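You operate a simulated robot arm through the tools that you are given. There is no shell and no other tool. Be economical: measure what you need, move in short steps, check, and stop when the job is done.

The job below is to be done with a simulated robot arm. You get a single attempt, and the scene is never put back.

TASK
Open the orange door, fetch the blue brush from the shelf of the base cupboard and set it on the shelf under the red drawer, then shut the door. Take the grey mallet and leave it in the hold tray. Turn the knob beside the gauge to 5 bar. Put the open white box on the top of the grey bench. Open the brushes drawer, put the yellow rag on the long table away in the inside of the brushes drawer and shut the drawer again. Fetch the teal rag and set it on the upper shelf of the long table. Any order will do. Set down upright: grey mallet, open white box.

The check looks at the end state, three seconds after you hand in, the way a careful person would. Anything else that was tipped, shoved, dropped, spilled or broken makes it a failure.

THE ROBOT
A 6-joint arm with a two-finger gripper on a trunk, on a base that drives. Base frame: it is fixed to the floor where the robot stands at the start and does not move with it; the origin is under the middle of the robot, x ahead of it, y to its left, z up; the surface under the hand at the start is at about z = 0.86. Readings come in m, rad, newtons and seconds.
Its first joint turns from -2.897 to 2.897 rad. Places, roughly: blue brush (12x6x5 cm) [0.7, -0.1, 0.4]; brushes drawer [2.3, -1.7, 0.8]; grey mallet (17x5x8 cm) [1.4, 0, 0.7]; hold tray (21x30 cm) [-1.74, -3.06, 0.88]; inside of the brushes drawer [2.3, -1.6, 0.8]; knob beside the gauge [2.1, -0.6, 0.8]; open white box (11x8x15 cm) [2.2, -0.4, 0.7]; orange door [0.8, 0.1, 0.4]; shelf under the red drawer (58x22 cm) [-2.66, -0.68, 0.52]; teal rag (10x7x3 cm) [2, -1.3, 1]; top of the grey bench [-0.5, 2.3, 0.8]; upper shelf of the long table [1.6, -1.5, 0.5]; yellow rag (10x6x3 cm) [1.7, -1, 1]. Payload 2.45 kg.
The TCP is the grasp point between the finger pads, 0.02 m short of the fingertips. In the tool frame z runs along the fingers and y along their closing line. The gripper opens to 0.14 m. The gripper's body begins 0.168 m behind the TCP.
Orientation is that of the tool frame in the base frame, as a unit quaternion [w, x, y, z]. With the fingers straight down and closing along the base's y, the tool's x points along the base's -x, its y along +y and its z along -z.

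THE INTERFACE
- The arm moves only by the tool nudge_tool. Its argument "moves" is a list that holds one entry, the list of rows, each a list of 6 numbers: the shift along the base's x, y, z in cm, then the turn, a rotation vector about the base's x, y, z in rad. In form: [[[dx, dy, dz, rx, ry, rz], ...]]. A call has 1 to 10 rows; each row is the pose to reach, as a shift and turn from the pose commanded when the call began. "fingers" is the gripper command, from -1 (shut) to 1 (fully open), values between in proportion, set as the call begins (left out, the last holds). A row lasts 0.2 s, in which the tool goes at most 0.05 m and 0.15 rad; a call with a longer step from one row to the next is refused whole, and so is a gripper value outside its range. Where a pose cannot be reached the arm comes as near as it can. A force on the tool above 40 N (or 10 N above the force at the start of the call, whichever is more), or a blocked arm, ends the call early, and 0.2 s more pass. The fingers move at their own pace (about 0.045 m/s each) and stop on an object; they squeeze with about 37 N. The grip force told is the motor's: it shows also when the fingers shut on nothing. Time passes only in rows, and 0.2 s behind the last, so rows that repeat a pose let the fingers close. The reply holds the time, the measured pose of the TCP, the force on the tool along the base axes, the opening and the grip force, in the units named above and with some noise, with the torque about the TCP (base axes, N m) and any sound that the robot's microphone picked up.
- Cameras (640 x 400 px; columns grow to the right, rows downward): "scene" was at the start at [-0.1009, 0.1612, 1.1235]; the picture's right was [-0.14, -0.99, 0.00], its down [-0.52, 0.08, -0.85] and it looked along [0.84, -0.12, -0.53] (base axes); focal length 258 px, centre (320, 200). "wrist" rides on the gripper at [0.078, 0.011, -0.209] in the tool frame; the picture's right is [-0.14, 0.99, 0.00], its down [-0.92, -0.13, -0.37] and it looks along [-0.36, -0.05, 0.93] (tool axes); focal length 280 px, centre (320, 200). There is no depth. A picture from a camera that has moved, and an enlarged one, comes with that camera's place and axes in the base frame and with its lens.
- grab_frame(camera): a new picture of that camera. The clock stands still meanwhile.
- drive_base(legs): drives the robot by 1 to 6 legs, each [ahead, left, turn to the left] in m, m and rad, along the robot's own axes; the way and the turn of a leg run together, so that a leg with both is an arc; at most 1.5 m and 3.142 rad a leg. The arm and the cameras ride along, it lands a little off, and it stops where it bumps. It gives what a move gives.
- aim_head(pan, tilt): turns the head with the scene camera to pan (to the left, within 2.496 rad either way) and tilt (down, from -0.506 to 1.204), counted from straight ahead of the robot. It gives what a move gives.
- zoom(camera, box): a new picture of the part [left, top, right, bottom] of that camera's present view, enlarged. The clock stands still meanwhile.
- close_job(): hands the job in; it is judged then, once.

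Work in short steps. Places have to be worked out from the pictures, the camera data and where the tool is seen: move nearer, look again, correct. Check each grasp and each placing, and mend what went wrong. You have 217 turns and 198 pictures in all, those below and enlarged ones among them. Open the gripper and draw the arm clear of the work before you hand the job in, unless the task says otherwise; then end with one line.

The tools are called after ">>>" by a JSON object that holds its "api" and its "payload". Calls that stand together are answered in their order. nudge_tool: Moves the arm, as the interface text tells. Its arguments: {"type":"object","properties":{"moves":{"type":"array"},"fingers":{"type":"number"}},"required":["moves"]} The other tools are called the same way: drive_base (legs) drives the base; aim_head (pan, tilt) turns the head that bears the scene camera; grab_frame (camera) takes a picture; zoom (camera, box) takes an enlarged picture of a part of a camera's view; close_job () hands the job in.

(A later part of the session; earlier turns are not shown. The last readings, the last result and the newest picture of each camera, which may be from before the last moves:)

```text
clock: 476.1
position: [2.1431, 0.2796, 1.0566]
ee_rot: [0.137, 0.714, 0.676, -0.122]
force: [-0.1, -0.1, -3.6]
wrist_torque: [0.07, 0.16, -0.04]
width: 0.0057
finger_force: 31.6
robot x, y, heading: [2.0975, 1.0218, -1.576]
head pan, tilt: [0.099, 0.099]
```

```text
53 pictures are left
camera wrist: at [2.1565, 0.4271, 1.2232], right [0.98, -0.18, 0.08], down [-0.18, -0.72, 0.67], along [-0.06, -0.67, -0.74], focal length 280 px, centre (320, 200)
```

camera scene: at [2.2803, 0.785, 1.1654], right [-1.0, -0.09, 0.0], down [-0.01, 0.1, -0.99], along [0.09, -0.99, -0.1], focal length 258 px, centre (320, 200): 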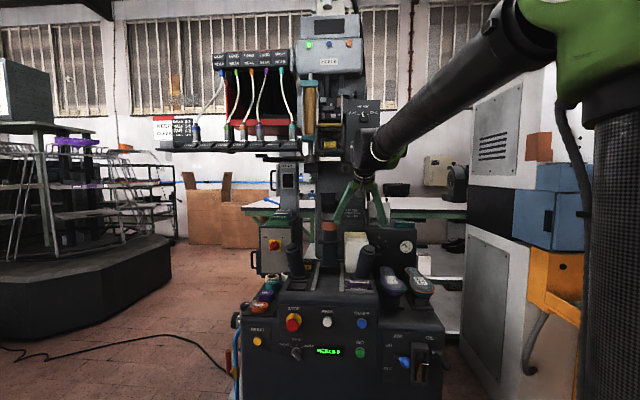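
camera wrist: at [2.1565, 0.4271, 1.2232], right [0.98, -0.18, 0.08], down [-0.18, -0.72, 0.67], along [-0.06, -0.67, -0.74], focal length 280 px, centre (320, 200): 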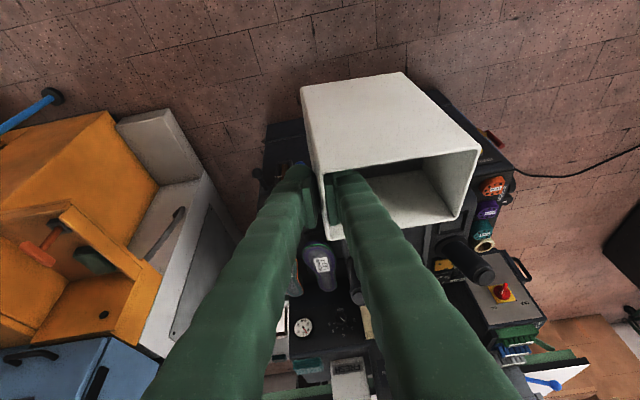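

Back slightly more (to clear the pole), strafe west and turn round to face the grey bench.

>>> {"api": "drive_base", "payload": {"legs": [[-0.12, 0, 0], [0, -1.3, 0], [0, -1.15, 0], [0, 0, 3.14]]}}

>>> {"api": "aim_head", "payload": {"pan": 0.0, "tilt": 0.4}}

>>> {"api": "grab_frame", "payload": {"camera": "scene"}}

>>> {"api": "grab_frame", "payload": {"camera": "wrist"}}

```text
clock: 496.4
position: [-0.4302, 1.8805, 1.0565]
ee_rot: [0.122, -0.682, 0.708, 0.138]
force: [0.3, -0.7, -4.1]
wrist_torque: [-0.02, -0.17, -0.02]
width: 0.0058
finger_force: 31.2
robot x, y, heading: [-0.3706, 1.1371, 1.583]
head pan, tilt: [0.099, 0.099]
```

```text
clock: 497.1
position: [-0.4299, 1.8809, 1.0568]
ee_rot: [0.121, -0.682, 0.708, 0.138]
force: [-0.6, -0.9, -3.8]
wrist_torque: [0.03, -0.15, 0.02]
width: 0.0058
finger_force: 31.3
robot x, y, heading: [-0.3701, 1.1373, 1.587]
head pan, tilt: [0.0, 0.4]
```

```text
52 pictures are left
camera scene: at [-0.5439, 1.0383, 1.1377], right [1.0, 0.01, 0.0], down [0.01, -0.39, -0.92], along [-0.01, 0.92, -0.39], focal length 258 px, centre (320, 200)
```

scene: 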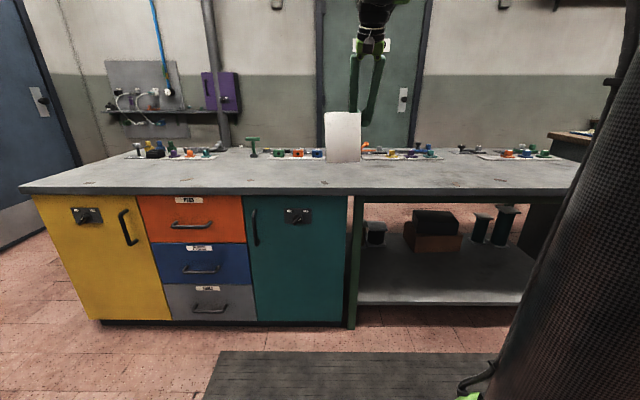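

```text
51 pictures are left
camera wrist: at [-0.4407, 1.7332, 1.2233], right [-0.98, 0.16, 0.08], down [0.17, 0.72, 0.67], along [0.05, 0.67, -0.74], focal length 280 px, centre (320, 200)
```

wrist: 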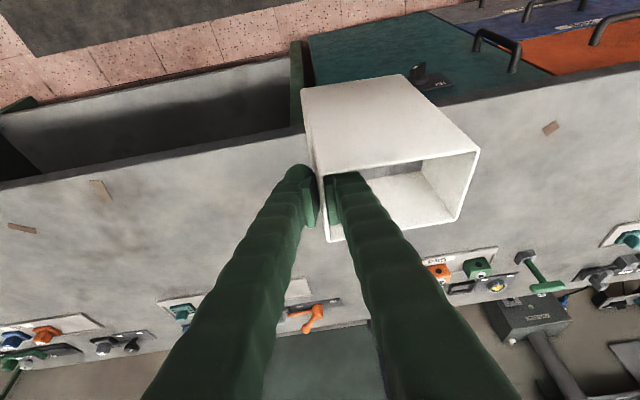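

Grey bench: front edge y≈1.75, clear strip until y≈2.35. Drive ahead 0.12 and lower the box gently.

>>> {"api": "drive_base", "payload": {"legs": [[0.12, 0, 0]]}}

>>> {"api": "nudge_tool", "payload": {"moves": [[[0, 0, -1.5, 0, 0, 0], [0, 0, -3, 0, 0, 0], [0, 0, -4, 0, 0, 0], [0, 0, -4.5, 0, 0, 0], [0, 0, -5, 0, 0, 0], [0, 0, -5.5, 0, 0, 0], [0, 0, -6, 0, 0, 0]]]}}

>>> {"api": "grab_frame", "payload": {"camera": "scene"}}

```text
clock: 498.4
position: [-0.4318, 1.9999, 1.0574]
ee_rot: [0.122, -0.682, 0.708, 0.138]
force: [0.7, -0.1, -2.9]
wrist_torque: [0.0, -0.16, 0.01]
width: 0.0062
finger_force: 31.8
robot x, y, heading: [-0.3725, 1.258, 1.585]
head pan, tilt: [0.0, 0.4]
```

```text
clock: 500.0
position: [-0.4314, 1.9997, 0.9969]
ee_rot: [0.121, -0.682, 0.708, 0.138]
force: [-0.1, 0.2, -3.5]
wrist_torque: [0.04, -0.19, -0.01]
width: 0.0058
finger_force: 31.6
robot x, y, heading: [-0.3713, 1.2568, 1.586]
head pan, tilt: [0.0, 0.4]
```

```text
50 pictures are left
camera scene: at [-0.5453, 1.1576, 1.1376], right [1.0, 0.01, 0.0], down [0.01, -0.39, -0.92], along [-0.01, 0.92, -0.39], focal length 258 px, centre (320, 200)
```

scene: 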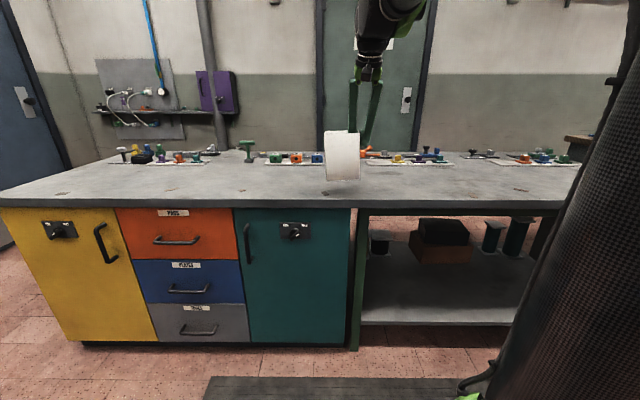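

Still hanging; lower further in small steps to contact.

>>> {"api": "nudge_tool", "payload": {"moves": [[[0, 0, -0.5, 0, 0, 0], [0, 0, -1, 0, 0, 0], [0, 0, -1.5, 0, 0, 0], [0, 0, -2, 0, 0, 0], [0, 0, -2.5, 0, 0, 0]]]}}

>>> {"api": "zoom", "payload": {"camera": "scene", "box": [290, 100, 400, 200]}}

```text
clock: 501.2
position: [-0.4321, 2.0003, 0.9715]
ee_rot: [0.122, -0.683, 0.707, 0.138]
force: [0.1, 0.3, -3.6]
wrist_torque: [-0.02, -0.17, 0.02]
width: 0.0061
finger_force: 30.9
robot x, y, heading: [-0.3708, 1.2598, 1.583]
head pan, tilt: [0.0, 0.4]
```

```text
4.00 times, centred on (345, 150) of scene
camera zoom: at [-0.5453, 1.1576, 1.1376], right [1.0, 0.01, 0.0], down [0.01, -0.39, -0.92], along [-0.01, 0.92, -0.39], focal length 1032 px, centre (220, 400)
```

zoom: 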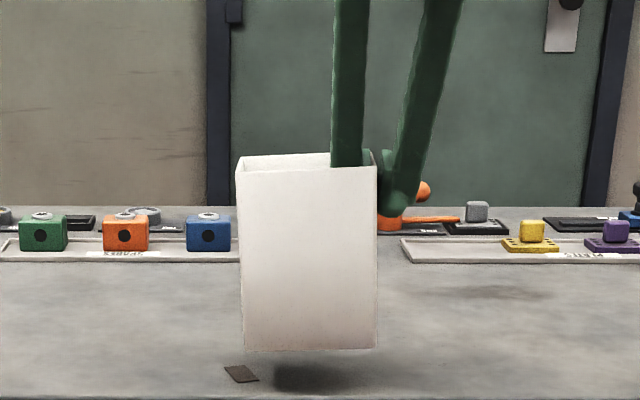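

A few more cm to go (shadow below). Continue.

>>> {"api": "nudge_tool", "payload": {"moves": [[[0, 0, -0.5, 0, 0, 0], [0, 0, -1, 0, 0, 0], [0, 0, -1.5, 0, 0, 0], [0, 0, -2, 0, 0, 0], [0, 0, -2.5, 0, 0, 0], [0, 0, -3, 0, 0, 0], [0, 0, -3.5, 0, 0, 0]]]}}

>>> {"api": "zoom", "payload": {"camera": "scene", "box": [290, 100, 400, 200]}}

```text
clock: 502.8
position: [-0.4327, 1.9999, 0.9367]
ee_rot: [0.122, -0.683, 0.707, 0.138]
force: [-0.2, -1.3, -3.6]
wrist_torque: [0.0, -0.2, 0.01]
width: 0.006
finger_force: 31.3
robot x, y, heading: [-0.3765, 1.2562, 1.584]
head pan, tilt: [0.0, 0.4]
```

```text
4.00 times, centred on (345, 150) of scene
camera zoom: at [-0.5453, 1.1576, 1.1376], right [1.0, 0.01, 0.0], down [0.01, -0.39, -0.92], along [-0.01, 0.92, -0.39], focal length 1032 px, centre (220, 400)
```

zoom: 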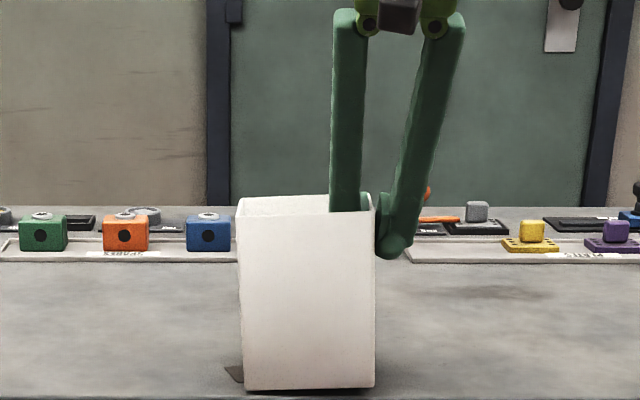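

Nearly down; I shift 3 cm +x off the small chip on the bench, then lower to contact.

>>> {"api": "nudge_tool", "payload": {"moves": [[[1.5, 0, 0, 0, 0, 0], [3, 0, 0, 0, 0, 0], [3.5, 0, -0.4, 0, 0, 0], [3.5, 0, -0.8, 0, 0, 0], [3.5, 0, -1.2, 0, 0, 0], [3.5, 0, -1.6, 0, 0, 0]]]}}

>>> {"api": "zoom", "payload": {"camera": "scene", "box": [290, 100, 400, 200]}}

```text
clock: 504.2
position: [-0.397, 1.9999, 0.9224]
ee_rot: [0.123, -0.682, 0.707, 0.139]
force: [3.1, 4.2, 30.2]
wrist_torque: [0.21, 0.0, -0.04]
width: 0.0059
finger_force: 31.5
robot x, y, heading: [-0.3714, 1.259, 1.58]
head pan, tilt: [0.0, 0.4]
```

```text
4.00 times, centred on (345, 150) of scene
camera zoom: at [-0.5451, 1.1568, 1.1375], right [1.0, 0.01, 0.0], down [0.01, -0.39, -0.92], along [-0.01, 0.92, -0.39], focal length 1032 px, centre (220, 400)
```

zoom: 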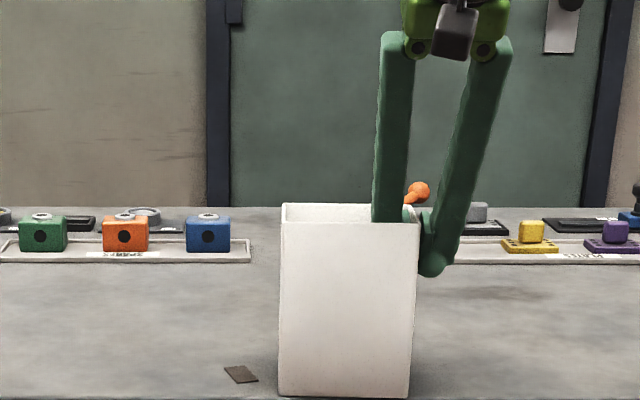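

Box stands on the bench. Open the fingers and lift straight out.

>>> {"api": "nudge_tool", "payload": {"moves": [[[0, 0, 0.2, 0, 0, 0], [0, 0, 0.2, 0, 0, 0], [0, 0, 0.2, 0, 0, 0], [0, 0, 0.2, 0, 0, 0]]], "fingers": -0.3}}

>>> {"api": "nudge_tool", "payload": {"moves": [[[0, 0, 3, 0, 0, 0], [0, 0, 7, 0, 0, 0], [0, 0, 11, 0, 0, 0], [0, 0, 15, 0, 0, 0], [0, -2, 18, 0, 0, 0]]]}}

>>> {"api": "grab_frame", "payload": {"camera": "scene"}}

```text
clock: 505.2
position: [-0.3968, 2.0, 0.9238]
ee_rot: [0.121, -0.683, 0.707, 0.138]
force: [-0.8, -0.1, 0.6]
wrist_torque: [-0.01, 0.01, -0.01]
width: 0.0491
finger_force: 0.2
robot x, y, heading: [-0.372, 1.2566, 1.584]
head pan, tilt: [0.0, 0.4]
```

```text
clock: 506.4
position: [-0.3969, 1.9796, 1.1019]
ee_rot: [0.122, -0.682, 0.708, 0.137]
force: [-0.7, 0.4, 0.8]
wrist_torque: [-0.03, 0.02, -0.03]
width: 0.0487
finger_force: 0.1
robot x, y, heading: [-0.3715, 1.2567, 1.584]
head pan, tilt: [0.0, 0.4]
```

```text
46 pictures are left
camera scene: at [-0.5453, 1.1577, 1.1376], right [1.0, 0.01, 0.0], down [0.01, -0.39, -0.92], along [-0.01, 0.92, -0.39], focal length 258 px, centre (320, 200)
```

scene: 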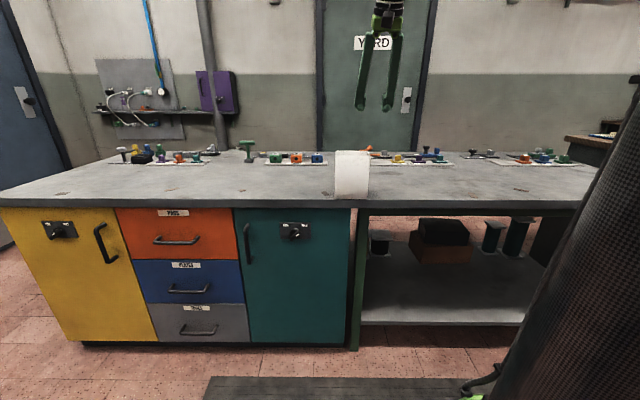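

White box stands upright on the grey bench. Return to the machine for the knob.

>>> {"api": "drive_base", "payload": {"legs": [[-0.12, 0, 0], [0, 0, -3.14], [0, 1.3, 0], [0, 1.15, 0]]}}

>>> {"api": "aim_head", "payload": {"pan": 0.1, "tilt": 0.25}}

>>> {"api": "grab_frame", "payload": {"camera": "scene"}}

```text
clock: 526.6
position: [2.1074, 0.443, 1.1015]
ee_rot: [0.138, 0.708, 0.682, -0.121]
force: [0.5, 0.3, -0.2]
wrist_torque: [0.0, 0.0, 0.01]
width: 0.0491
finger_force: 0.1
robot x, y, heading: [2.0838, 1.166, -1.564]
head pan, tilt: [0.0, 0.4]
```

```text
clock: 527.3
position: [2.1074, 0.4438, 1.1018]
ee_rot: [0.138, 0.709, 0.681, -0.122]
force: [0.6, -0.3, 0.9]
wrist_torque: [0.04, 0.0, -0.04]
width: 0.0491
finger_force: 0.0
robot x, y, heading: [2.0864, 1.165, -1.561]
head pan, tilt: [0.099, 0.25]
```

```text
45 pictures are left
camera scene: at [2.2681, 1.2638, 1.1515], right [-0.99, -0.11, 0.0], down [-0.03, 0.25, -0.97], along [0.11, -0.96, -0.25], focal length 258 px, centre (320, 200)
```

scene: 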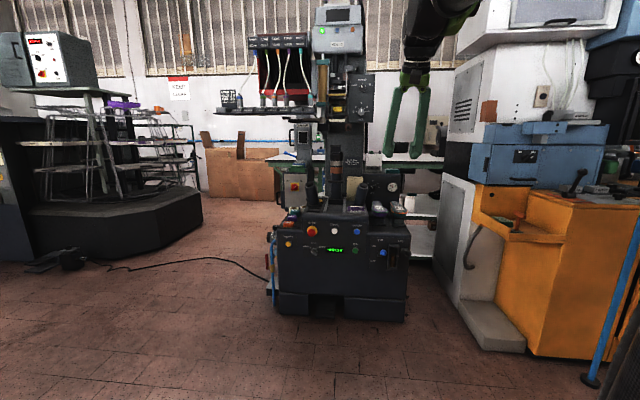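

Zoom to check the dials on the upright panel I touched earlier and the cream box.

>>> {"api": "zoom", "payload": {"camera": "scene", "box": [310, 70, 420, 220]}}

```text
2.67 times, centred on (365, 145) of scene
camera zoom: at [2.2681, 1.2638, 1.1515], right [-0.99, -0.11, 0.0], down [-0.03, 0.25, -0.97], along [0.11, -0.96, -0.25], focal length 688 px, centre (200, 347)
```

zoom: 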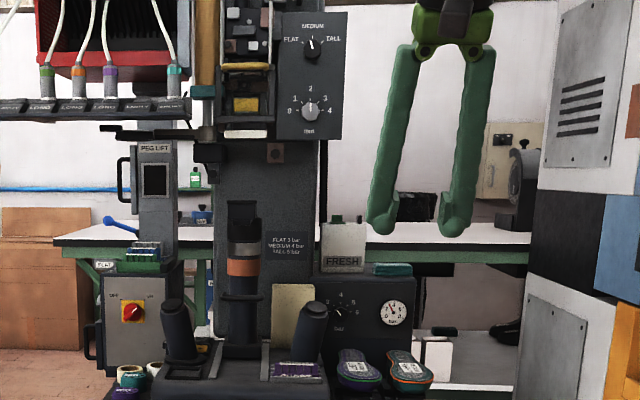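

Dials look normal (MEDIUM, 2 mm). Now pitch the tool to ~20° below level with a 25° roll for the knob.

>>> {"api": "nudge_tool", "payload": {"moves": [[[0, -2, -1, -0.14, 0, 0], [0, -4, -2, -0.28, 0, 0], [0, -7, -4, -0.42, 0, 0], [0, -10, -6, -0.56, 0, 0], [0, -13, -8, -0.7, 0, 0], [0, -16, -11, -0.855, 0, 0], [0, -19, -14, -0.855, 0, 0], [0, -22, -17, -0.855, 0, 0]]]}}

>>> {"api": "nudge_tool", "payload": {"moves": [[[0, 0, 0, 0, -0.14, -0.05], [0, 0, 0, 0, -0.27, -0.1], [0, 0, 0, 0, -0.41, -0.15]]]}}

>>> {"api": "drive_base", "payload": {"legs": [[0.5, 0, 0]]}}

>>> {"api": "grab_frame", "payload": {"camera": "wrist"}}

```text
refused: row 6 steps farther than a row can; nothing moved
```

```text
clock: 528.1
position: [2.107, 0.4429, 1.1019]
ee_rot: [0.264, 0.768, 0.583, 0.016]
force: [-0.2, 0.0, -0.4]
wrist_torque: [-0.01, -0.01, -0.01]
width: 0.0492
finger_force: 0.2
robot x, y, heading: [2.0854, 1.167, -1.56]
head pan, tilt: [0.099, 0.25]
```

```text
clock: 531.0
position: [2.1134, -0.0486, 1.102]
ee_rot: [0.264, 0.767, 0.585, 0.016]
force: [-0.4, 0.3, -0.5]
wrist_torque: [0.0, 0.0, 0.01]
width: 0.0488
finger_force: 0.1
robot x, y, heading: [2.0925, 0.6764, -1.56]
head pan, tilt: [0.099, 0.25]
```

```text
43 pictures are left
camera wrist: at [2.0784, 0.1019, 1.2633], right [0.84, -0.3, 0.46], down [-0.53, -0.67, 0.53], along [0.15, -0.68, -0.72], focal length 280 px, centre (320, 200)
```

wrist: 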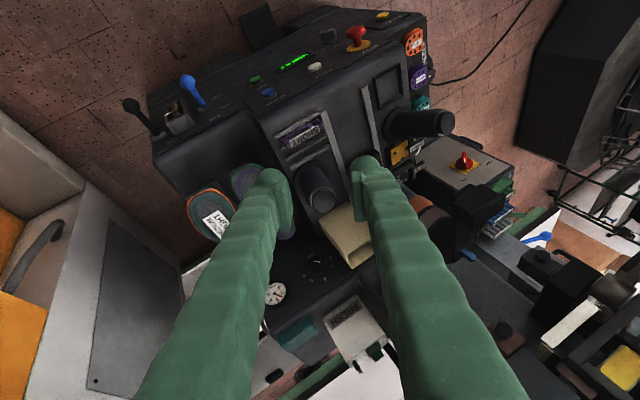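

The pitch call was refused (one step 0.155 rad). Undo the roll, then pitch properly.

>>> {"api": "nudge_tool", "payload": {"moves": [[[0, 0, 0, 0, 0.14, 0.05], [0, 0, 0, 0, 0.27, 0.1], [0, 0, 0, 0, 0.41, 0.15]]]}}

>>> {"api": "nudge_tool", "payload": {"moves": [[[0, -2, -1, -0.14, 0, 0], [0, -4, -2, -0.28, 0, 0], [0, -7, -4, -0.42, 0, 0], [0, -10, -6, -0.56, 0, 0], [-0.5, -13, -8, -0.7, 0, 0], [-1, -16, -11, -0.84, 0, 0], [-1, -19, -14, -0.855, 0, 0], [-1, -22, -17, -0.855, 0, 0], [-1, -25, -19, -0.855, 0, 0]]]}}

>>> {"api": "nudge_tool", "payload": {"moves": [[[0, 0, 0, 0, -0.13, -0.05], [0, 0, 0, 0, -0.26, -0.1], [0, 0, 0, 0, -0.39, -0.15]]]}}

>>> {"api": "grab_frame", "payload": {"camera": "wrist"}}

```text
clock: 531.8
position: [2.1136, -0.0484, 1.1024]
ee_rot: [0.137, 0.708, 0.682, -0.122]
force: [-1.2, 0.7, 0.1]
wrist_torque: [0.01, 0.0, 0.0]
width: 0.0491
finger_force: 0.1
robot x, y, heading: [2.0892, 0.6747, -1.559]
head pan, tilt: [0.099, 0.25]
```

```text
clock: 533.8
position: [2.1046, -0.2986, 0.9122]
ee_rot: [0.42, 0.587, 0.57, -0.394]
force: [-0.2, -0.1, -0.5]
wrist_torque: [0.0, 0.0, 0.01]
width: 0.0489
finger_force: 0.0
robot x, y, heading: [2.0896, 0.6712, -1.556]
head pan, tilt: [0.099, 0.25]
```

```text
clock: 534.6
position: [2.1045, -0.2988, 0.9115]
ee_rot: [0.491, 0.693, 0.433, -0.301]
force: [0.4, 0.5, 0.6]
wrist_torque: [0.01, -0.03, -0.01]
width: 0.0488
finger_force: 0.1
robot x, y, heading: [2.0897, 0.6771, -1.56]
head pan, tilt: [0.099, 0.25]
```

```text
42 pictures are left
camera wrist: at [2.1469, -0.079, 0.9203], right [0.83, -0.18, 0.53], down [-0.53, 0.09, 0.85], along [-0.2, -0.98, -0.03], focal length 280 px, centre (320, 200)
```

wrist: 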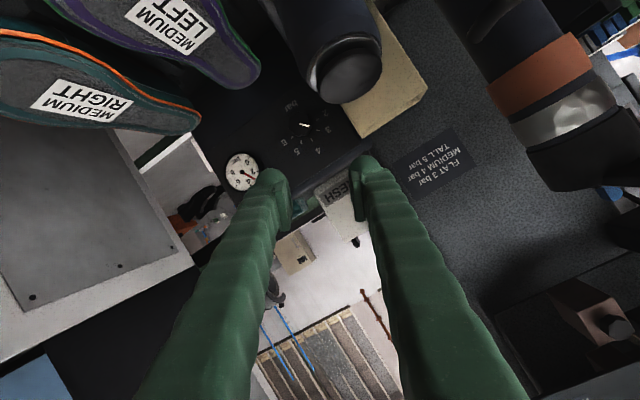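

A level tool would bring the camera into the post; I instead use a 45° downward tool and will rotate about the knob's axis. Undo roll, pitch down, and move to pre-grasp; knob at ≈(2.098,−0.541,0.787).

>>> {"api": "nudge_tool", "payload": {"moves": [[[0, 0, 0, 0, 0.13, 0.05], [0, 0, 0, 0, 0.26, 0.1], [0, 0, 0, 0, 0.39, 0.15]]]}}

>>> {"api": "nudge_tool", "payload": {"moves": [[[0, -3, 0, 0.14, 0, 0], [0, -6, 0, 0.28, 0, 0], [0, -9, 0, 0.42, 0, 0], [-0.5, -12, 0, 0.43, 0, 0], [-0.7, -14, -1, 0.43, 0, 0]]], "fingers": -0.15}}

>>> {"api": "grab_frame", "payload": {"camera": "wrist"}}

```text
clock: 535.4
position: [2.105, -0.2972, 0.9121]
ee_rot: [0.419, 0.587, 0.571, -0.392]
force: [0.4, 1.0, 1.6]
wrist_torque: [0.0, -0.01, -0.02]
width: 0.049
finger_force: 0.1
robot x, y, heading: [2.0903, 0.6734, -1.559]
head pan, tilt: [0.099, 0.25]
```

```text
clock: 536.6
position: [2.0971, -0.4387, 0.9034]
ee_rot: [0.284, 0.663, 0.641, -0.262]
force: [0.0, 0.2, 0.5]
wrist_torque: [0.0, 0.01, 0.01]
width: 0.0596
finger_force: 0.0
robot x, y, heading: [2.0926, 0.6756, -1.56]
head pan, tilt: [0.099, 0.25]
```

```text
41 pictures are left
camera wrist: at [2.1077, -0.2339, 0.9934], right [0.98, -0.11, 0.14], down [-0.17, -0.38, 0.91], along [-0.05, -0.92, -0.39], focal length 280 px, centre (320, 200)
```

wrist: 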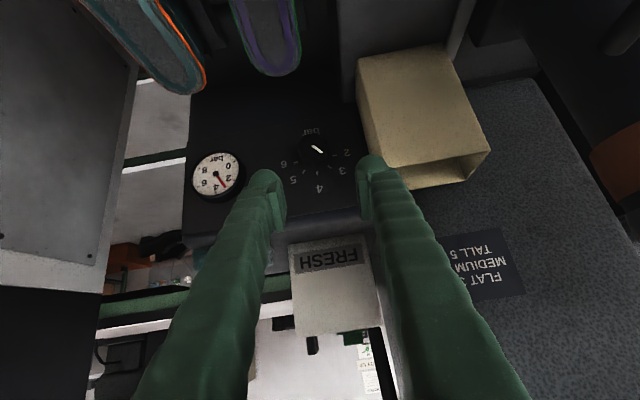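

Tool at 45°, knob ≈(2.095,−0.542,0.79). Narrow the fingers to 5 cm and approach along the axis.

>>> {"api": "nudge_tool", "payload": {"moves": [[[-0.1, -2.5, -2.7, 0, 0, 0], [-0.2, -5, -5.5, 0, 0, 0], [-0.2, -7, -7.6, 0, 0, 0]]], "fingers": -0.27}}

>>> {"api": "grab_frame", "payload": {"camera": "wrist"}}

```text
clock: 537.4
position: [2.0942, -0.5066, 0.826]
ee_rot: [0.284, 0.663, 0.641, -0.262]
force: [0.8, 0.0, 0.6]
wrist_torque: [-0.02, -0.03, -0.02]
width: 0.0512
finger_force: 0.0
robot x, y, heading: [2.09, 0.672, -1.559]
head pan, tilt: [0.099, 0.25]
```

```text
40 pictures are left
camera wrist: at [2.1058, -0.3036, 0.9171], right [0.98, -0.11, 0.14], down [-0.17, -0.38, 0.91], along [-0.05, -0.92, -0.39], focal length 280 px, centre (320, 200)
```

wrist: 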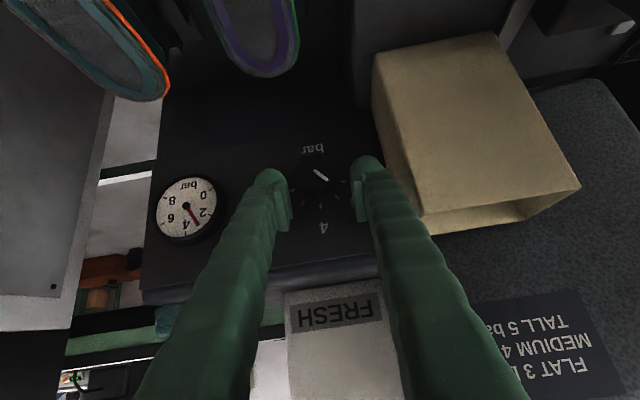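

Knob centred at ≈(2.095,−0.539,0.794). Advance the last 3 cm and close.

>>> {"api": "nudge_tool", "payload": {"moves": [[[0.05, -1, -1, 0, 0, 0], [0.1, -2, -2, 0, 0, 0], [0.1, -2.7, -2.7, 0, 0, 0]]]}}

>>> {"api": "nudge_tool", "payload": {"moves": [[[0, 0, 0, 0, 0, 0], [0, 0, 0, 0, 0, 0], [0, 0, 0, 0, 0, 0]]], "fingers": -1}}

>>> {"api": "grab_frame", "payload": {"camera": "wrist"}}

```text
clock: 538.2
position: [2.0964, -0.5356, 0.7981]
ee_rot: [0.285, 0.662, 0.642, -0.262]
force: [-0.1, 0.0, 0.3]
wrist_torque: [0.0, 0.02, 0.02]
width: 0.0511
finger_force: 0.0
robot x, y, heading: [2.0895, 0.6739, -1.559]
head pan, tilt: [0.099, 0.25]
```

```text
clock: 539.0
position: [2.0911, -0.5334, 0.8009]
ee_rot: [0.283, 0.664, 0.64, -0.263]
force: [-27.7, 13.8, 10.4]
wrist_torque: [0.05, 0.47, -0.51]
width: 0.0329
finger_force: 39.7
robot x, y, heading: [2.0917, 0.6719, -1.558]
head pan, tilt: [0.099, 0.25]
```

```text
39 pictures are left
camera wrist: at [2.1019, -0.3299, 0.8902], right [0.98, -0.12, 0.14], down [-0.17, -0.38, 0.91], along [-0.05, -0.92, -0.39], focal length 280 px, centre (320, 200)
```

wrist: 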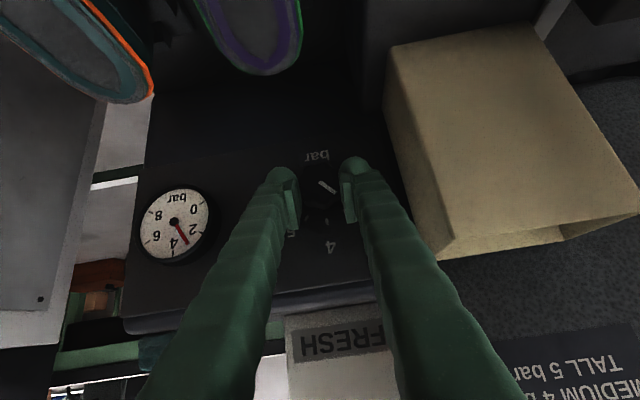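

Knob gripped. Rotate clockwise about the knob axis by 0.56 rad and check.

>>> {"api": "nudge_tool", "payload": {"moves": [[[-0.5, 0, 0, 0, -0.07, -0.025], [-0.5, 0, 0, 0, -0.15, -0.055], [-0.5, 0, 0, 0, -0.26, -0.095], [-0.5, 0, 0, 0, -0.37, -0.135], [-0.5, 0, 0, 0, -0.48, -0.175], [-0.5, 0, 0, 0, -0.56, -0.204]]]}}

>>> {"api": "grab_frame", "payload": {"camera": "wrist"}}

```text
clock: 539.6
position: [2.0888, -0.5324, 0.8012]
ee_rot: [0.32, 0.696, 0.602, -0.224]
force: [-0.1, 14.4, 16.3]
wrist_torque: [0.2, -0.03, -0.15]
width: 0.0286
finger_force: 44.6
robot x, y, heading: [2.0926, 0.6729, -1.56]
head pan, tilt: [0.099, 0.25]
stopped in row 3: the force on the tool passed its limit at 45 N (the readings are from after the stop); the commanded pose is now the measured one
```

```text
38 pictures are left
camera wrist: at [2.0974, -0.3291, 0.893], right [0.95, -0.16, 0.27], down [-0.31, -0.37, 0.88], along [-0.04, -0.92, -0.4], focal length 280 px, centre (320, 200)
```

wrist: 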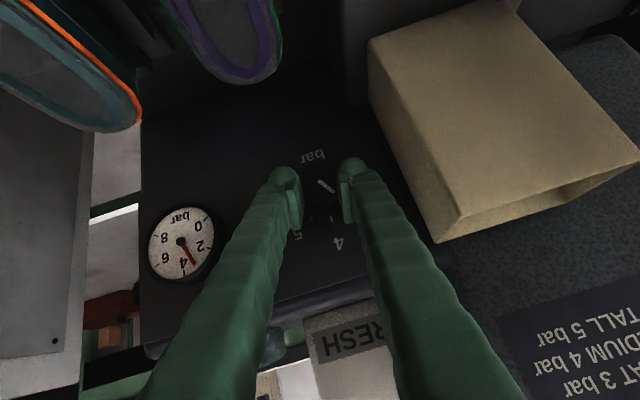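

Turned a little (gauge ~3.3). Continue in smaller steps.

>>> {"api": "nudge_tool", "payload": {"moves": [[[0, 0, 0, 0, -0.066, -0.024], [0, 0, 0, 0, -0.132, -0.048], [0, 0, 0, 0, -0.198, -0.072], [0, 0, 0, 0, -0.263, -0.096], [0, 0, 0, 0, -0.33, -0.12], [0, 0, 0, 0, -0.395, -0.144]]]}}

>>> {"api": "grab_frame", "payload": {"camera": "wrist"}}

```text
clock: 540.3
position: [2.0871, -0.5317, 0.8017]
ee_rot: [0.355, 0.724, 0.561, -0.184]
force: [-1.6, 14.7, 19.3]
wrist_torque: [-0.03, -0.04, -0.07]
width: 0.0269
finger_force: 45.3
robot x, y, heading: [2.0893, 0.6756, -1.562]
head pan, tilt: [0.099, 0.25]
stopped in row 3: the force on the tool passed its limit at 41 N (the readings are from after the stop); the commanded pose is now the measured one
```

```text
37 pictures are left
camera wrist: at [2.0933, -0.3286, 0.8943], right [0.89, -0.21, 0.4], down [-0.45, -0.35, 0.82], along [-0.04, -0.91, -0.41], focal length 280 px, centre (320, 200)
```

wrist: 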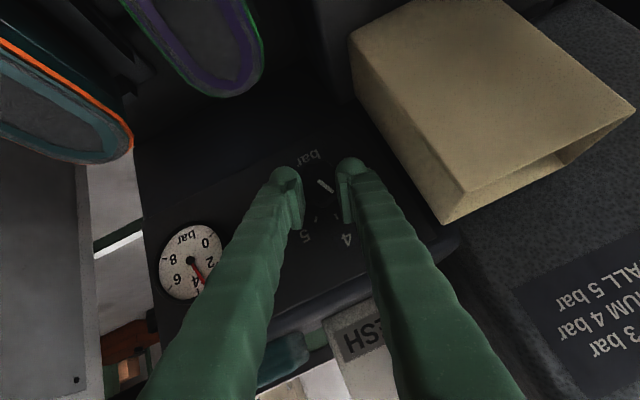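

Gauge ~3.6; knob follows. Continue.

>>> {"api": "nudge_tool", "payload": {"moves": [[[0, 0, 0, 0, -0.066, -0.024], [0, 0, 0, 0, -0.132, -0.048], [0, 0, 0, 0, -0.198, -0.072], [0, 0, 0, 0, -0.263, -0.096], [0, 0, 0, 0, -0.33, -0.12], [0, 0, 0, 0, -0.395, -0.144]]]}}

>>> {"api": "nudge_tool", "payload": {"moves": [[[0, 0, 0, 0, -0.066, -0.024], [0, 0, 0, 0, -0.132, -0.048], [0, 0, 0, 0, -0.198, -0.072], [0, 0, 0, 0, -0.263, -0.096]]]}}

>>> {"api": "grab_frame", "payload": {"camera": "wrist"}}

```text
clock: 540.9
position: [2.0865, -0.528, 0.8042]
ee_rot: [0.384, 0.745, 0.524, -0.15]
force: [0.7, 31.6, 36.8]
wrist_torque: [-0.2, -0.17, -0.27]
width: 0.0183
finger_force: 44.0
robot x, y, heading: [2.088, 0.6717, -1.555]
head pan, tilt: [0.099, 0.25]
stopped in row 2: the force on the tool passed its limit at 42 N (the readings are from after the stop); the commanded pose is now the measured one
```

```text
clock: 541.3
position: [2.0845, -0.5268, 0.8084]
ee_rot: [0.398, 0.757, 0.502, -0.131]
force: [-2.2, 47.2, 51.7]
wrist_torque: [-0.45, -0.3, -0.22]
width: 0.0058
finger_force: 29.7
robot x, y, heading: [2.0899, 0.6771, -1.565]
head pan, tilt: [0.099, 0.25]
stopped in row 2: the force on the tool passed its limit at 60 N (the readings are from after the stop); the commanded pose is now the measured one
```

```text
36 pictures are left
camera wrist: at [2.0874, -0.3237, 0.9005], right [0.79, -0.27, 0.55], down [-0.61, -0.31, 0.73], along [-0.02, -0.91, -0.41], focal length 280 px, centre (320, 200)
```

wrist: 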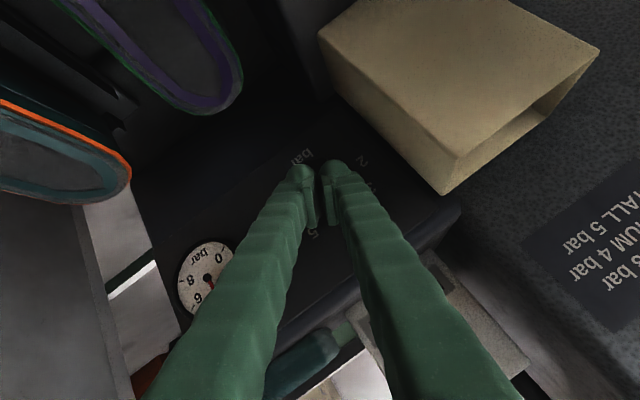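

Fingers slipped off the knob. Back off along the tool axis and read the gauge.

>>> {"api": "nudge_tool", "payload": {"moves": [[[0, 1.5, 1.5, 0, 0, 0], [0, 3.5, 3.5, 0, 0, 0], [0, 6, 6, 0, 0, 0]]], "fingers": -0.2}}

>>> {"api": "zoom", "payload": {"camera": "wrist", "box": [140, 110, 380, 290]}}

```text
clock: 542.1
position: [2.0857, -0.4706, 0.8609]
ee_rot: [0.397, 0.756, 0.504, -0.13]
force: [0.4, 0.9, -0.3]
wrist_torque: [0.02, -0.03, -0.01]
width: 0.0561
finger_force: 0.1
robot x, y, heading: [2.0884, 0.6738, -1.561]
head pan, tilt: [0.099, 0.25]
```

```text
2.22 times, centred on (260, 200) of wrist
camera zoom: at [2.0879, -0.2687, 0.955], right [0.79, -0.27, 0.55], down [-0.61, -0.31, 0.73], along [-0.02, -0.91, -0.41], focal length 623 px, centre (453, 200)
```

zoom: 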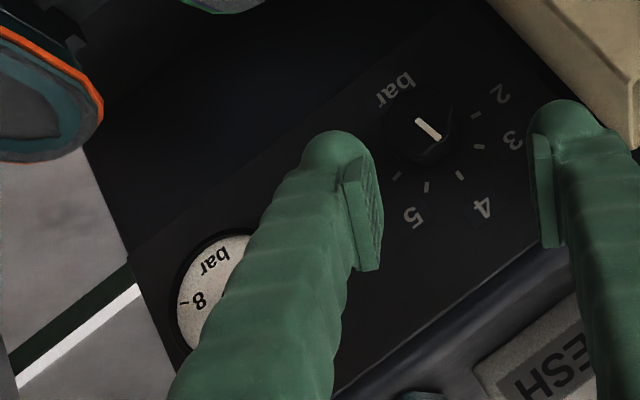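

Pointer now at ≈3.7; 49° remain. I'll regrip deeper with the tool nearly aligned to the knob axis, starting counter-rotated. First reorient while retracted.

>>> {"api": "nudge_tool", "payload": {"moves": [[[0, 1, 0.5, 0, 0.13, 0.047], [0, 2, 1, 0, 0.26, 0.094], [0, 2, 1, 0, 0.39, 0.141], [0, 2, 1, 0, 0.5, 0.182]]]}}

>>> {"api": "nudge_tool", "payload": {"moves": [[[0, 0, 0, -0.12, 0, 0.05], [0, 0, 0, -0.25, 0, 0.11]]]}}

>>> {"api": "nudge_tool", "payload": {"moves": [[[0, 0, 0, 0, 0.12, 0.07], [0, 0, 0, 0, 0.24, 0.14], [0, 0, 0, 0, 0.36, 0.21], [0, 0, 0, 0, 0.48, 0.28], [0, 0, 0, 0, 0.6, 0.35], [0, 0, 0, 0, 0.72, 0.42]]]}}

>>> {"api": "grab_frame", "payload": {"camera": "wrist"}}

```text
clock: 543.1
position: [2.0859, -0.451, 0.8707]
ee_rot: [0.27, 0.652, 0.652, -0.277]
force: [-0.2, -0.1, 0.3]
wrist_torque: [-0.01, -0.01, 0.01]
width: 0.0559
finger_force: 0.0
robot x, y, heading: [2.086, 0.6765, -1.56]
head pan, tilt: [0.099, 0.25]
```

```text
clock: 543.7
position: [2.0859, -0.4499, 0.8712]
ee_rot: [0.364, 0.577, 0.647, -0.341]
force: [-0.7, -0.7, 0.5]
wrist_torque: [-0.01, 0.01, 0.0]
width: 0.0561
finger_force: 0.1
robot x, y, heading: [2.0879, 0.6769, -1.562]
head pan, tilt: [0.099, 0.25]
```

```text
clock: 545.1
position: [2.0861, -0.4519, 0.8702]
ee_rot: [0.175, 0.276, 0.836, -0.44]
force: [0.0, -0.3, 0.4]
wrist_torque: [-0.01, 0.01, 0.02]
width: 0.056
finger_force: 0.0
robot x, y, heading: [2.0931, 0.6759, -1.564]
head pan, tilt: [0.099, 0.25]
```

```text
34 pictures are left
camera wrist: at [2.0192, -0.248, 0.9365], right [0.72, 0.42, -0.56], down [0.63, -0.04, 0.78], along [0.3, -0.91, -0.29], focal length 280 px, centre (320, 200)
```

wrist: 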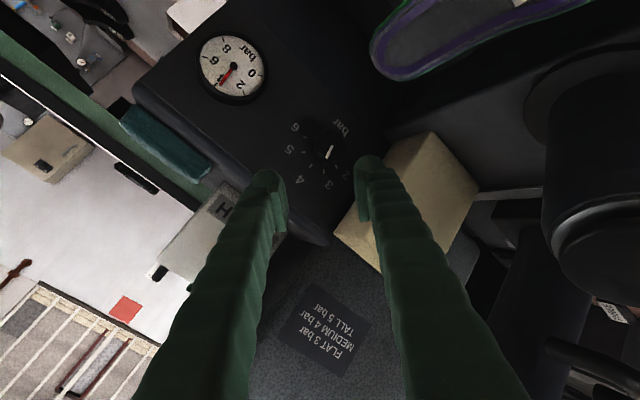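

Good orientation (axis ≈33° down, counter-rolled). Approach the knob along the axis in two stages.

>>> {"api": "nudge_tool", "payload": {"moves": [[[0.1, 0, -1.5, 0, 0, 0], [0.2, -2.5, -3.2, 0, 0, 0], [0.4, -5, -4.9, 0, 0, 0], [0.5, -6.7, -6, 0, 0, 0]]], "fingers": -0.25}}

>>> {"api": "grab_frame", "payload": {"camera": "wrist"}}

```text
clock: 546.1
position: [2.0899, -0.5175, 0.811]
ee_rot: [0.176, 0.276, 0.837, -0.438]
force: [-0.5, -0.1, -0.7]
wrist_torque: [0.02, -0.02, -0.01]
width: 0.0525
finger_force: 0.1
robot x, y, heading: [2.0869, 0.6749, -1.565]
head pan, tilt: [0.099, 0.25]
```

```text
33 pictures are left
camera wrist: at [2.024, -0.315, 0.8762], right [0.72, 0.41, -0.56], down [0.62, -0.04, 0.78], along [0.3, -0.91, -0.29], focal length 280 px, centre (320, 200)
```

wrist: 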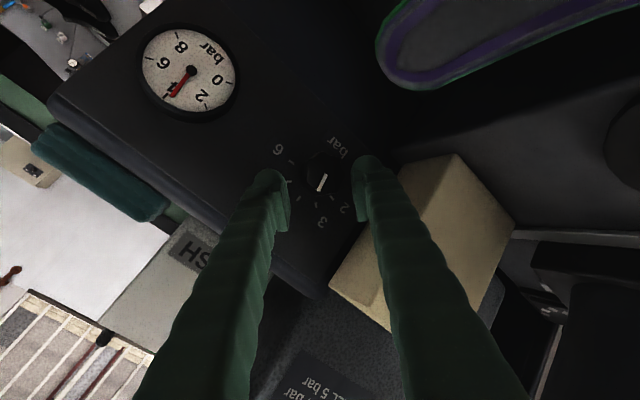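

Centred; gauge reads just under 4. Advance 2.8 cm and close.

>>> {"api": "nudge_tool", "payload": {"moves": [[[0.1, -0.9, -0.6, 0, 0, 0], [0.15, -1.7, -1.1, 0, 0, 0], [0.2, -2.4, -1.6, 0, 0, 0]]]}}

>>> {"api": "nudge_tool", "payload": {"moves": [[[0, 0, 0, 0, 0, 0], [0, 0, 0, 0, 0, 0], [0, 0, 0, 0, 0, 0]]], "fingers": -1}}

```text
clock: 546.8
position: [2.0906, -0.5347, 0.8006]
ee_rot: [0.177, 0.276, 0.837, -0.439]
force: [1.2, 24.4, 13.8]
wrist_torque: [-1.09, 0.22, -0.26]
width: 0.0518
finger_force: 0.0
robot x, y, heading: [2.0877, 0.6763, -1.566]
head pan, tilt: [0.099, 0.25]
stopped in row 3: the force on the tool passed its limit at 54 N (the readings are from after the stop); the commanded pose is now the measured one
```

```text
clock: 547.6
position: [2.0916, -0.5337, 0.7998]
ee_rot: [0.176, 0.277, 0.836, -0.439]
force: [3.3, 26.8, 5.8]
wrist_torque: [0.31, -0.05, 0.63]
width: 0.0252
finger_force: 34.2
robot x, y, heading: [2.0893, 0.6763, -1.555]
head pan, tilt: [0.099, 0.25]
```

The tip touches the panel, so depth is at its limit; grip at 2.5 cm. Try turning slowly.

>>> {"api": "nudge_tool", "payload": {"moves": [[[0, 0.2, 0.1, 0, -0.066, -0.024], [0, 0.2, 0.1, 0, -0.132, -0.048], [0, 0.2, 0.1, 0, -0.198, -0.072], [0, 0.2, 0.1, 0, -0.263, -0.096], [0, 0.2, 0.1, 0, -0.33, -0.12], [0, 0.2, 0.1, 0, -0.395, -0.144]]]}}

>>> {"api": "grab_frame", "payload": {"camera": "wrist"}}

```text
clock: 548.1
position: [2.0874, -0.5303, 0.8043]
ee_rot: [0.204, 0.308, 0.823, -0.432]
force: [-5.0, 31.2, 30.0]
wrist_torque: [-0.03, 0.02, 0.73]
width: 0.0135
finger_force: 40.1
robot x, y, heading: [2.0906, 0.6777, -1.562]
head pan, tilt: [0.099, 0.25]
stopped in row 2: the force on the tool passed its limit at 43 N (the readings are from after the stop); the commanded pose is now the measured one
```

```text
32 pictures are left
camera wrist: at [2.0239, -0.3253, 0.864], right [0.78, 0.39, -0.5], down [0.56, -0.05, 0.83], along [0.3, -0.92, -0.26], focal length 280 px, centre (320, 200)
```

wrist: 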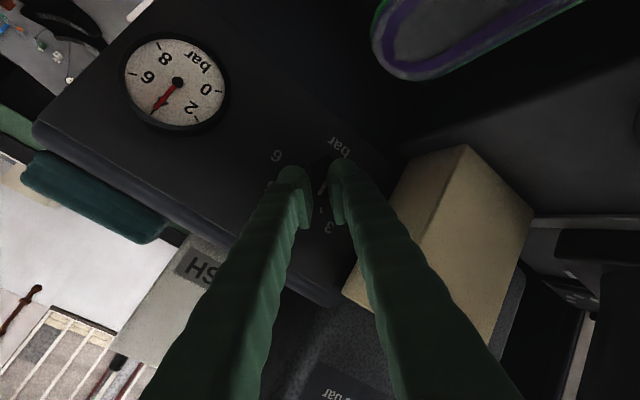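

Geometry of the scale ticks shows the panel is nearly vertical (axis ≈ −y) with 40° per bar, knob ~3.5 cm deep; my rotation axis was wrong. Retreat, set closing along x again, and regrip.

>>> {"api": "nudge_tool", "payload": {"moves": [[[0, 1.5, 1, 0, 0, 0], [-0.2, 3.5, 2.3, 0, 0, 0], [-0.3, 6, 4, 0, 0, 0]]], "fingers": -0.25}}

>>> {"api": "nudge_tool", "payload": {"moves": [[[0, 0, 0, 0, -0.12, -0.07], [0, 0, 0, 0, -0.24, -0.14], [0, 0, 0, 0, -0.36, -0.21], [0, 0, 0, 0, -0.48, -0.28], [0, 0, 0, 0, -0.6, -0.35]]]}}

>>> {"api": "nudge_tool", "payload": {"moves": [[[0, 0, 0, 0, 0, -0.1], [0, 0, 0, 0, 0, -0.1]]]}}

>>> {"api": "grab_frame", "payload": {"camera": "wrist"}}

```text
clock: 548.9
position: [2.0868, -0.4745, 0.8391]
ee_rot: [0.203, 0.308, 0.824, -0.43]
force: [-0.6, -1.2, -0.2]
wrist_torque: [0.03, -0.02, 0.0]
width: 0.0523
finger_force: 0.1
robot x, y, heading: [2.0883, 0.6762, -1.563]
head pan, tilt: [0.099, 0.25]
```

```text
clock: 550.1
position: [2.0875, -0.4728, 0.8401]
ee_rot: [0.361, 0.558, 0.661, -0.348]
force: [0.2, 0.7, 0.0]
wrist_torque: [-0.02, 0.02, -0.01]
width: 0.0525
finger_force: 0.3
robot x, y, heading: [2.0874, 0.6751, -1.563]
head pan, tilt: [0.099, 0.25]
```

```text
clock: 550.7
position: [2.0863, -0.4752, 0.8403]
ee_rot: [0.341, 0.59, 0.634, -0.366]
force: [-0.9, -0.2, -0.3]
wrist_torque: [-0.02, -0.02, 0.02]
width: 0.0525
finger_force: 0.1
robot x, y, heading: [2.086, 0.6737, -1.559]
head pan, tilt: [0.099, 0.25]
```

```text
31 pictures are left
camera wrist: at [2.0913, -0.2531, 0.875], right [1.0, -0.03, 0.06], down [-0.06, -0.14, 0.99], along [-0.02, -0.99, -0.14], focal length 280 px, centre (320, 200)
```

wrist: 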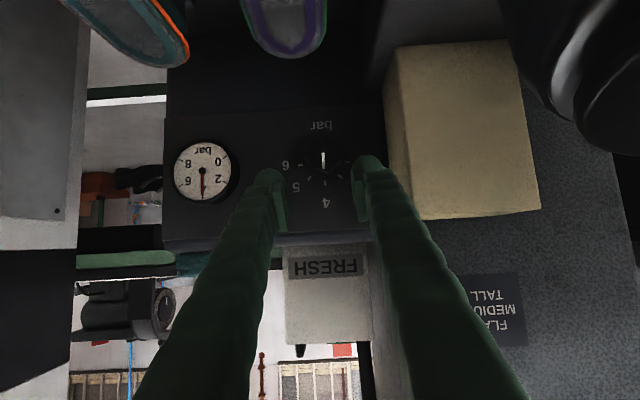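

Gauge now exactly 4; 40° remain. Knob at ≈(2.0915,−0.541,0.787). Approach deeper with closing along x.

>>> {"api": "nudge_tool", "payload": {"moves": [[[0.4, 0, -1, 0, 0, 0], [0.5, -2, -2.1, 0, 0, 0], [0.5, -4, -3.3, 0, 0, 0], [0.5, -5.5, -4.2, 0, 0, 0], [0.5, -6.3, -4.7, 0, 0, 0], [0.5, -6.9, -5, 0, 0, 0]]]}}

>>> {"api": "nudge_tool", "payload": {"moves": [[[0, 0, 0, 0, 0, 0], [0, 0, 0, 0, 0, 0], [0, 0, 0, 0, 0, 0]]], "fingers": -1}}

>>> {"api": "grab_frame", "payload": {"camera": "wrist"}}

```text
clock: 552.1
position: [2.0924, -0.5431, 0.7902]
ee_rot: [0.342, 0.589, 0.633, -0.367]
force: [-0.3, -0.3, -0.3]
wrist_torque: [-0.01, -0.02, -0.02]
width: 0.0524
finger_force: 0.0
robot x, y, heading: [2.093, 0.6772, -1.565]
head pan, tilt: [0.099, 0.25]
```

```text
clock: 552.9
position: [2.0916, -0.543, 0.79]
ee_rot: [0.342, 0.59, 0.633, -0.366]
force: [-4.6, -4.4, 0.2]
wrist_torque: [-0.04, 0.07, -0.01]
width: 0.0379
finger_force: 43.2
robot x, y, heading: [2.0916, 0.6756, -1.565]
head pan, tilt: [0.099, 0.25]
```

```text
30 pictures are left
camera wrist: at [2.096, -0.3223, 0.8253], right [1.0, -0.03, 0.06], down [-0.06, -0.14, 0.99], along [-0.02, -0.99, -0.14], focal length 280 px, centre (320, 200)
```

wrist: 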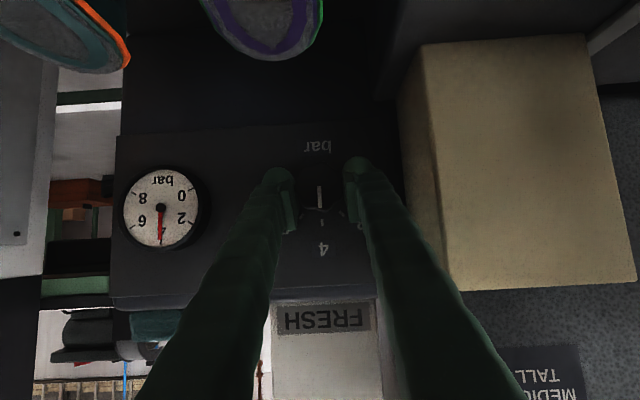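

Solid grip (3.8 cm). Rotate clockwise about the −y axis.

>>> {"api": "nudge_tool", "payload": {"moves": [[[0, 0, 0, 0, -0.07, -0.006], [0, 0, 0, 0, -0.14, -0.013], [0, 0, 0, 0, -0.21, -0.019], [0, 0, 0, 0, -0.28, -0.025], [0, 0, 0, 0, -0.35, -0.031], [0, 0, 0, 0, -0.42, -0.038], [0, 0, 0, 0, -0.49, -0.044], [0, 0, 0, 0, -0.56, -0.05]]]}}

>>> {"api": "grab_frame", "payload": {"camera": "wrist"}}

```text
clock: 554.7
position: [2.0867, -0.5432, 0.7899]
ee_rot: [0.494, 0.684, 0.499, -0.197]
force: [-35.7, -3.8, -10.3]
wrist_torque: [0.18, 0.26, 0.0]
width: 0.0381
finger_force: 44.7
robot x, y, heading: [2.0923, 0.6785, -1.566]
head pan, tilt: [0.099, 0.25]
```

```text
29 pictures are left
camera wrist: at [2.0832, -0.322, 0.8244], right [0.81, -0.08, 0.58], down [-0.59, -0.13, 0.8], along [0.01, -0.99, -0.15], focal length 280 px, centre (320, 200)
```

wrist: 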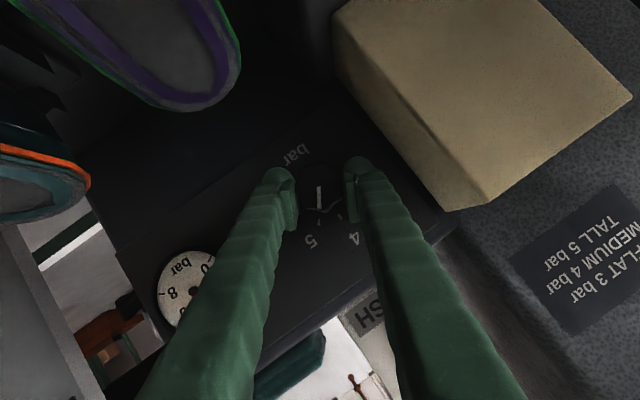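

It follows cleanly. Add the remaining 0.14 rad (easing x by −0.4 cm).

>>> {"api": "nudge_tool", "payload": {"moves": [[[-0.4, 0, -0.1, 0, -0.05, -0.004], [-0.4, 0, -0.1, 0, -0.1, -0.009], [-0.4, 0, -0.1, 0, -0.14, -0.012]]]}}

>>> {"api": "zoom", "payload": {"camera": "wrist", "box": [230, 110, 410, 270]}}

```text
clock: 555.5
position: [2.0879, -0.5435, 0.7885]
ee_rot: [0.527, 0.699, 0.459, -0.152]
force: [-28.5, 3.3, -11.3]
wrist_torque: [-0.01, 0.25, -0.01]
width: 0.0382
finger_force: 44.6
robot x, y, heading: [2.0898, 0.6781, -1.563]
head pan, tilt: [0.099, 0.25]
```

```text
2.50 times, centred on (320, 190) of wrist
camera zoom: at [2.0795, -0.322, 0.8229], right [0.72, -0.09, 0.69], down [-0.69, -0.12, 0.71], along [0.02, -0.99, -0.15], focal length 701 px, centre (320, 225)
```

zoom: 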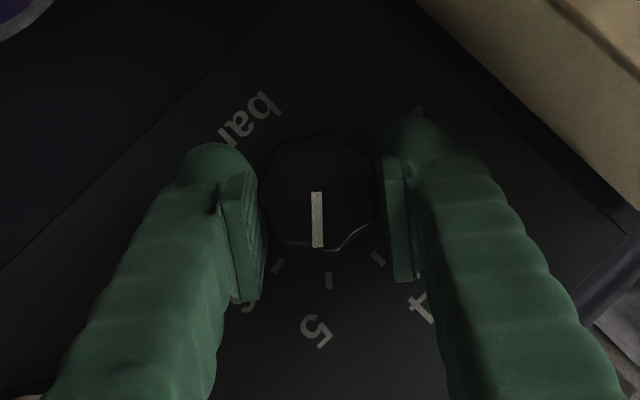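

Pointer almost at tick 5. Release, back off and read the gauge.

>>> {"api": "nudge_tool", "payload": {"moves": [[[0, 0, 0, 0, 0, 0], [0, 0, 0, 0, 0, 0], [0, 0, 0, 0, 0, 0]]], "fingers": -0.2}}

>>> {"api": "nudge_tool", "payload": {"moves": [[[-0.2, 2, 0.8, 0, 0, 0], [-0.5, 5, 2.2, 0, 0, 0], [-0.8, 8, 3.6, 0, 0, 0], [-1, 11, 5, 0, 0, 0]]]}}

>>> {"api": "grab_frame", "payload": {"camera": "wrist"}}

```text
clock: 556.3
position: [2.0887, -0.5426, 0.7891]
ee_rot: [0.528, 0.698, 0.46, -0.151]
force: [-0.6, -0.2, 0.4]
wrist_torque: [-0.01, 0.02, 0.03]
width: 0.056
finger_force: 0.1
robot x, y, heading: [2.0904, 0.6749, -1.562]
head pan, tilt: [0.099, 0.25]
```

```text
clock: 557.3
position: [2.0775, -0.4315, 0.8392]
ee_rot: [0.527, 0.698, 0.46, -0.152]
force: [0.0, -0.1, 1.0]
wrist_torque: [0.04, -0.02, 0.01]
width: 0.0561
finger_force: 0.1
robot x, y, heading: [2.0875, 0.6787, -1.56]
head pan, tilt: [0.099, 0.25]
```

```text
27 pictures are left
camera wrist: at [2.0705, -0.2115, 0.8736], right [0.72, -0.09, 0.69], down [-0.69, -0.12, 0.71], along [0.02, -0.99, -0.15], focal length 280 px, centre (320, 200)
```

wrist: 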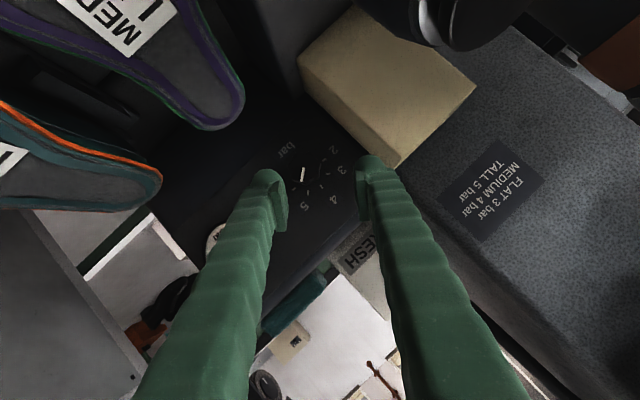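

Gauge is hidden behind a finger; roll the tool back to see it.

>>> {"api": "nudge_tool", "payload": {"moves": [[[0, 1, 0.5, 0, 0.14, 0.012], [0, 2, 1, 0, 0.28, 0.025], [0, 3, 1.5, 0, 0.42, 0.037], [0, 4, 2, 0, 0.56, 0.05], [0, 4, 2, 0, 0.7, 0.062]]]}}

>>> {"api": "zoom", "payload": {"camera": "wrist", "box": [170, 90, 390, 230]}}

```text
clock: 558.5
position: [2.0783, -0.3935, 0.8582]
ee_rot: [0.341, 0.589, 0.634, -0.367]
force: [-0.2, -0.2, -0.3]
wrist_torque: [0.0, -0.04, 0.0]
width: 0.056
finger_force: 0.1
robot x, y, heading: [2.0924, 0.6765, -1.558]
head pan, tilt: [0.099, 0.25]
```

```text
2.86 times, centred on (280, 160) of wrist
camera zoom: at [2.082, -0.1721, 0.8943], right [1.0, -0.03, 0.06], down [-0.06, -0.14, 0.99], along [-0.02, -0.99, -0.14], focal length 801 px, centre (434, 314)
```

zoom: 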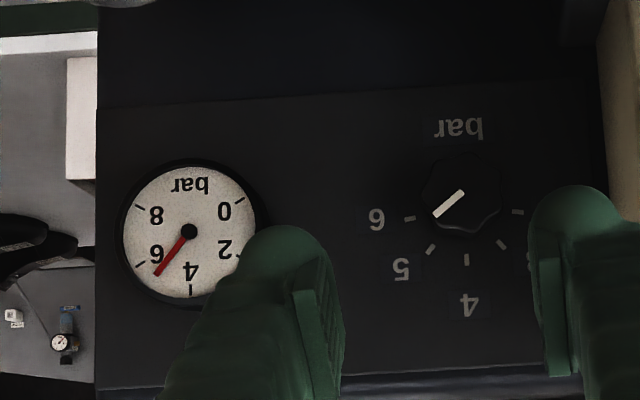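

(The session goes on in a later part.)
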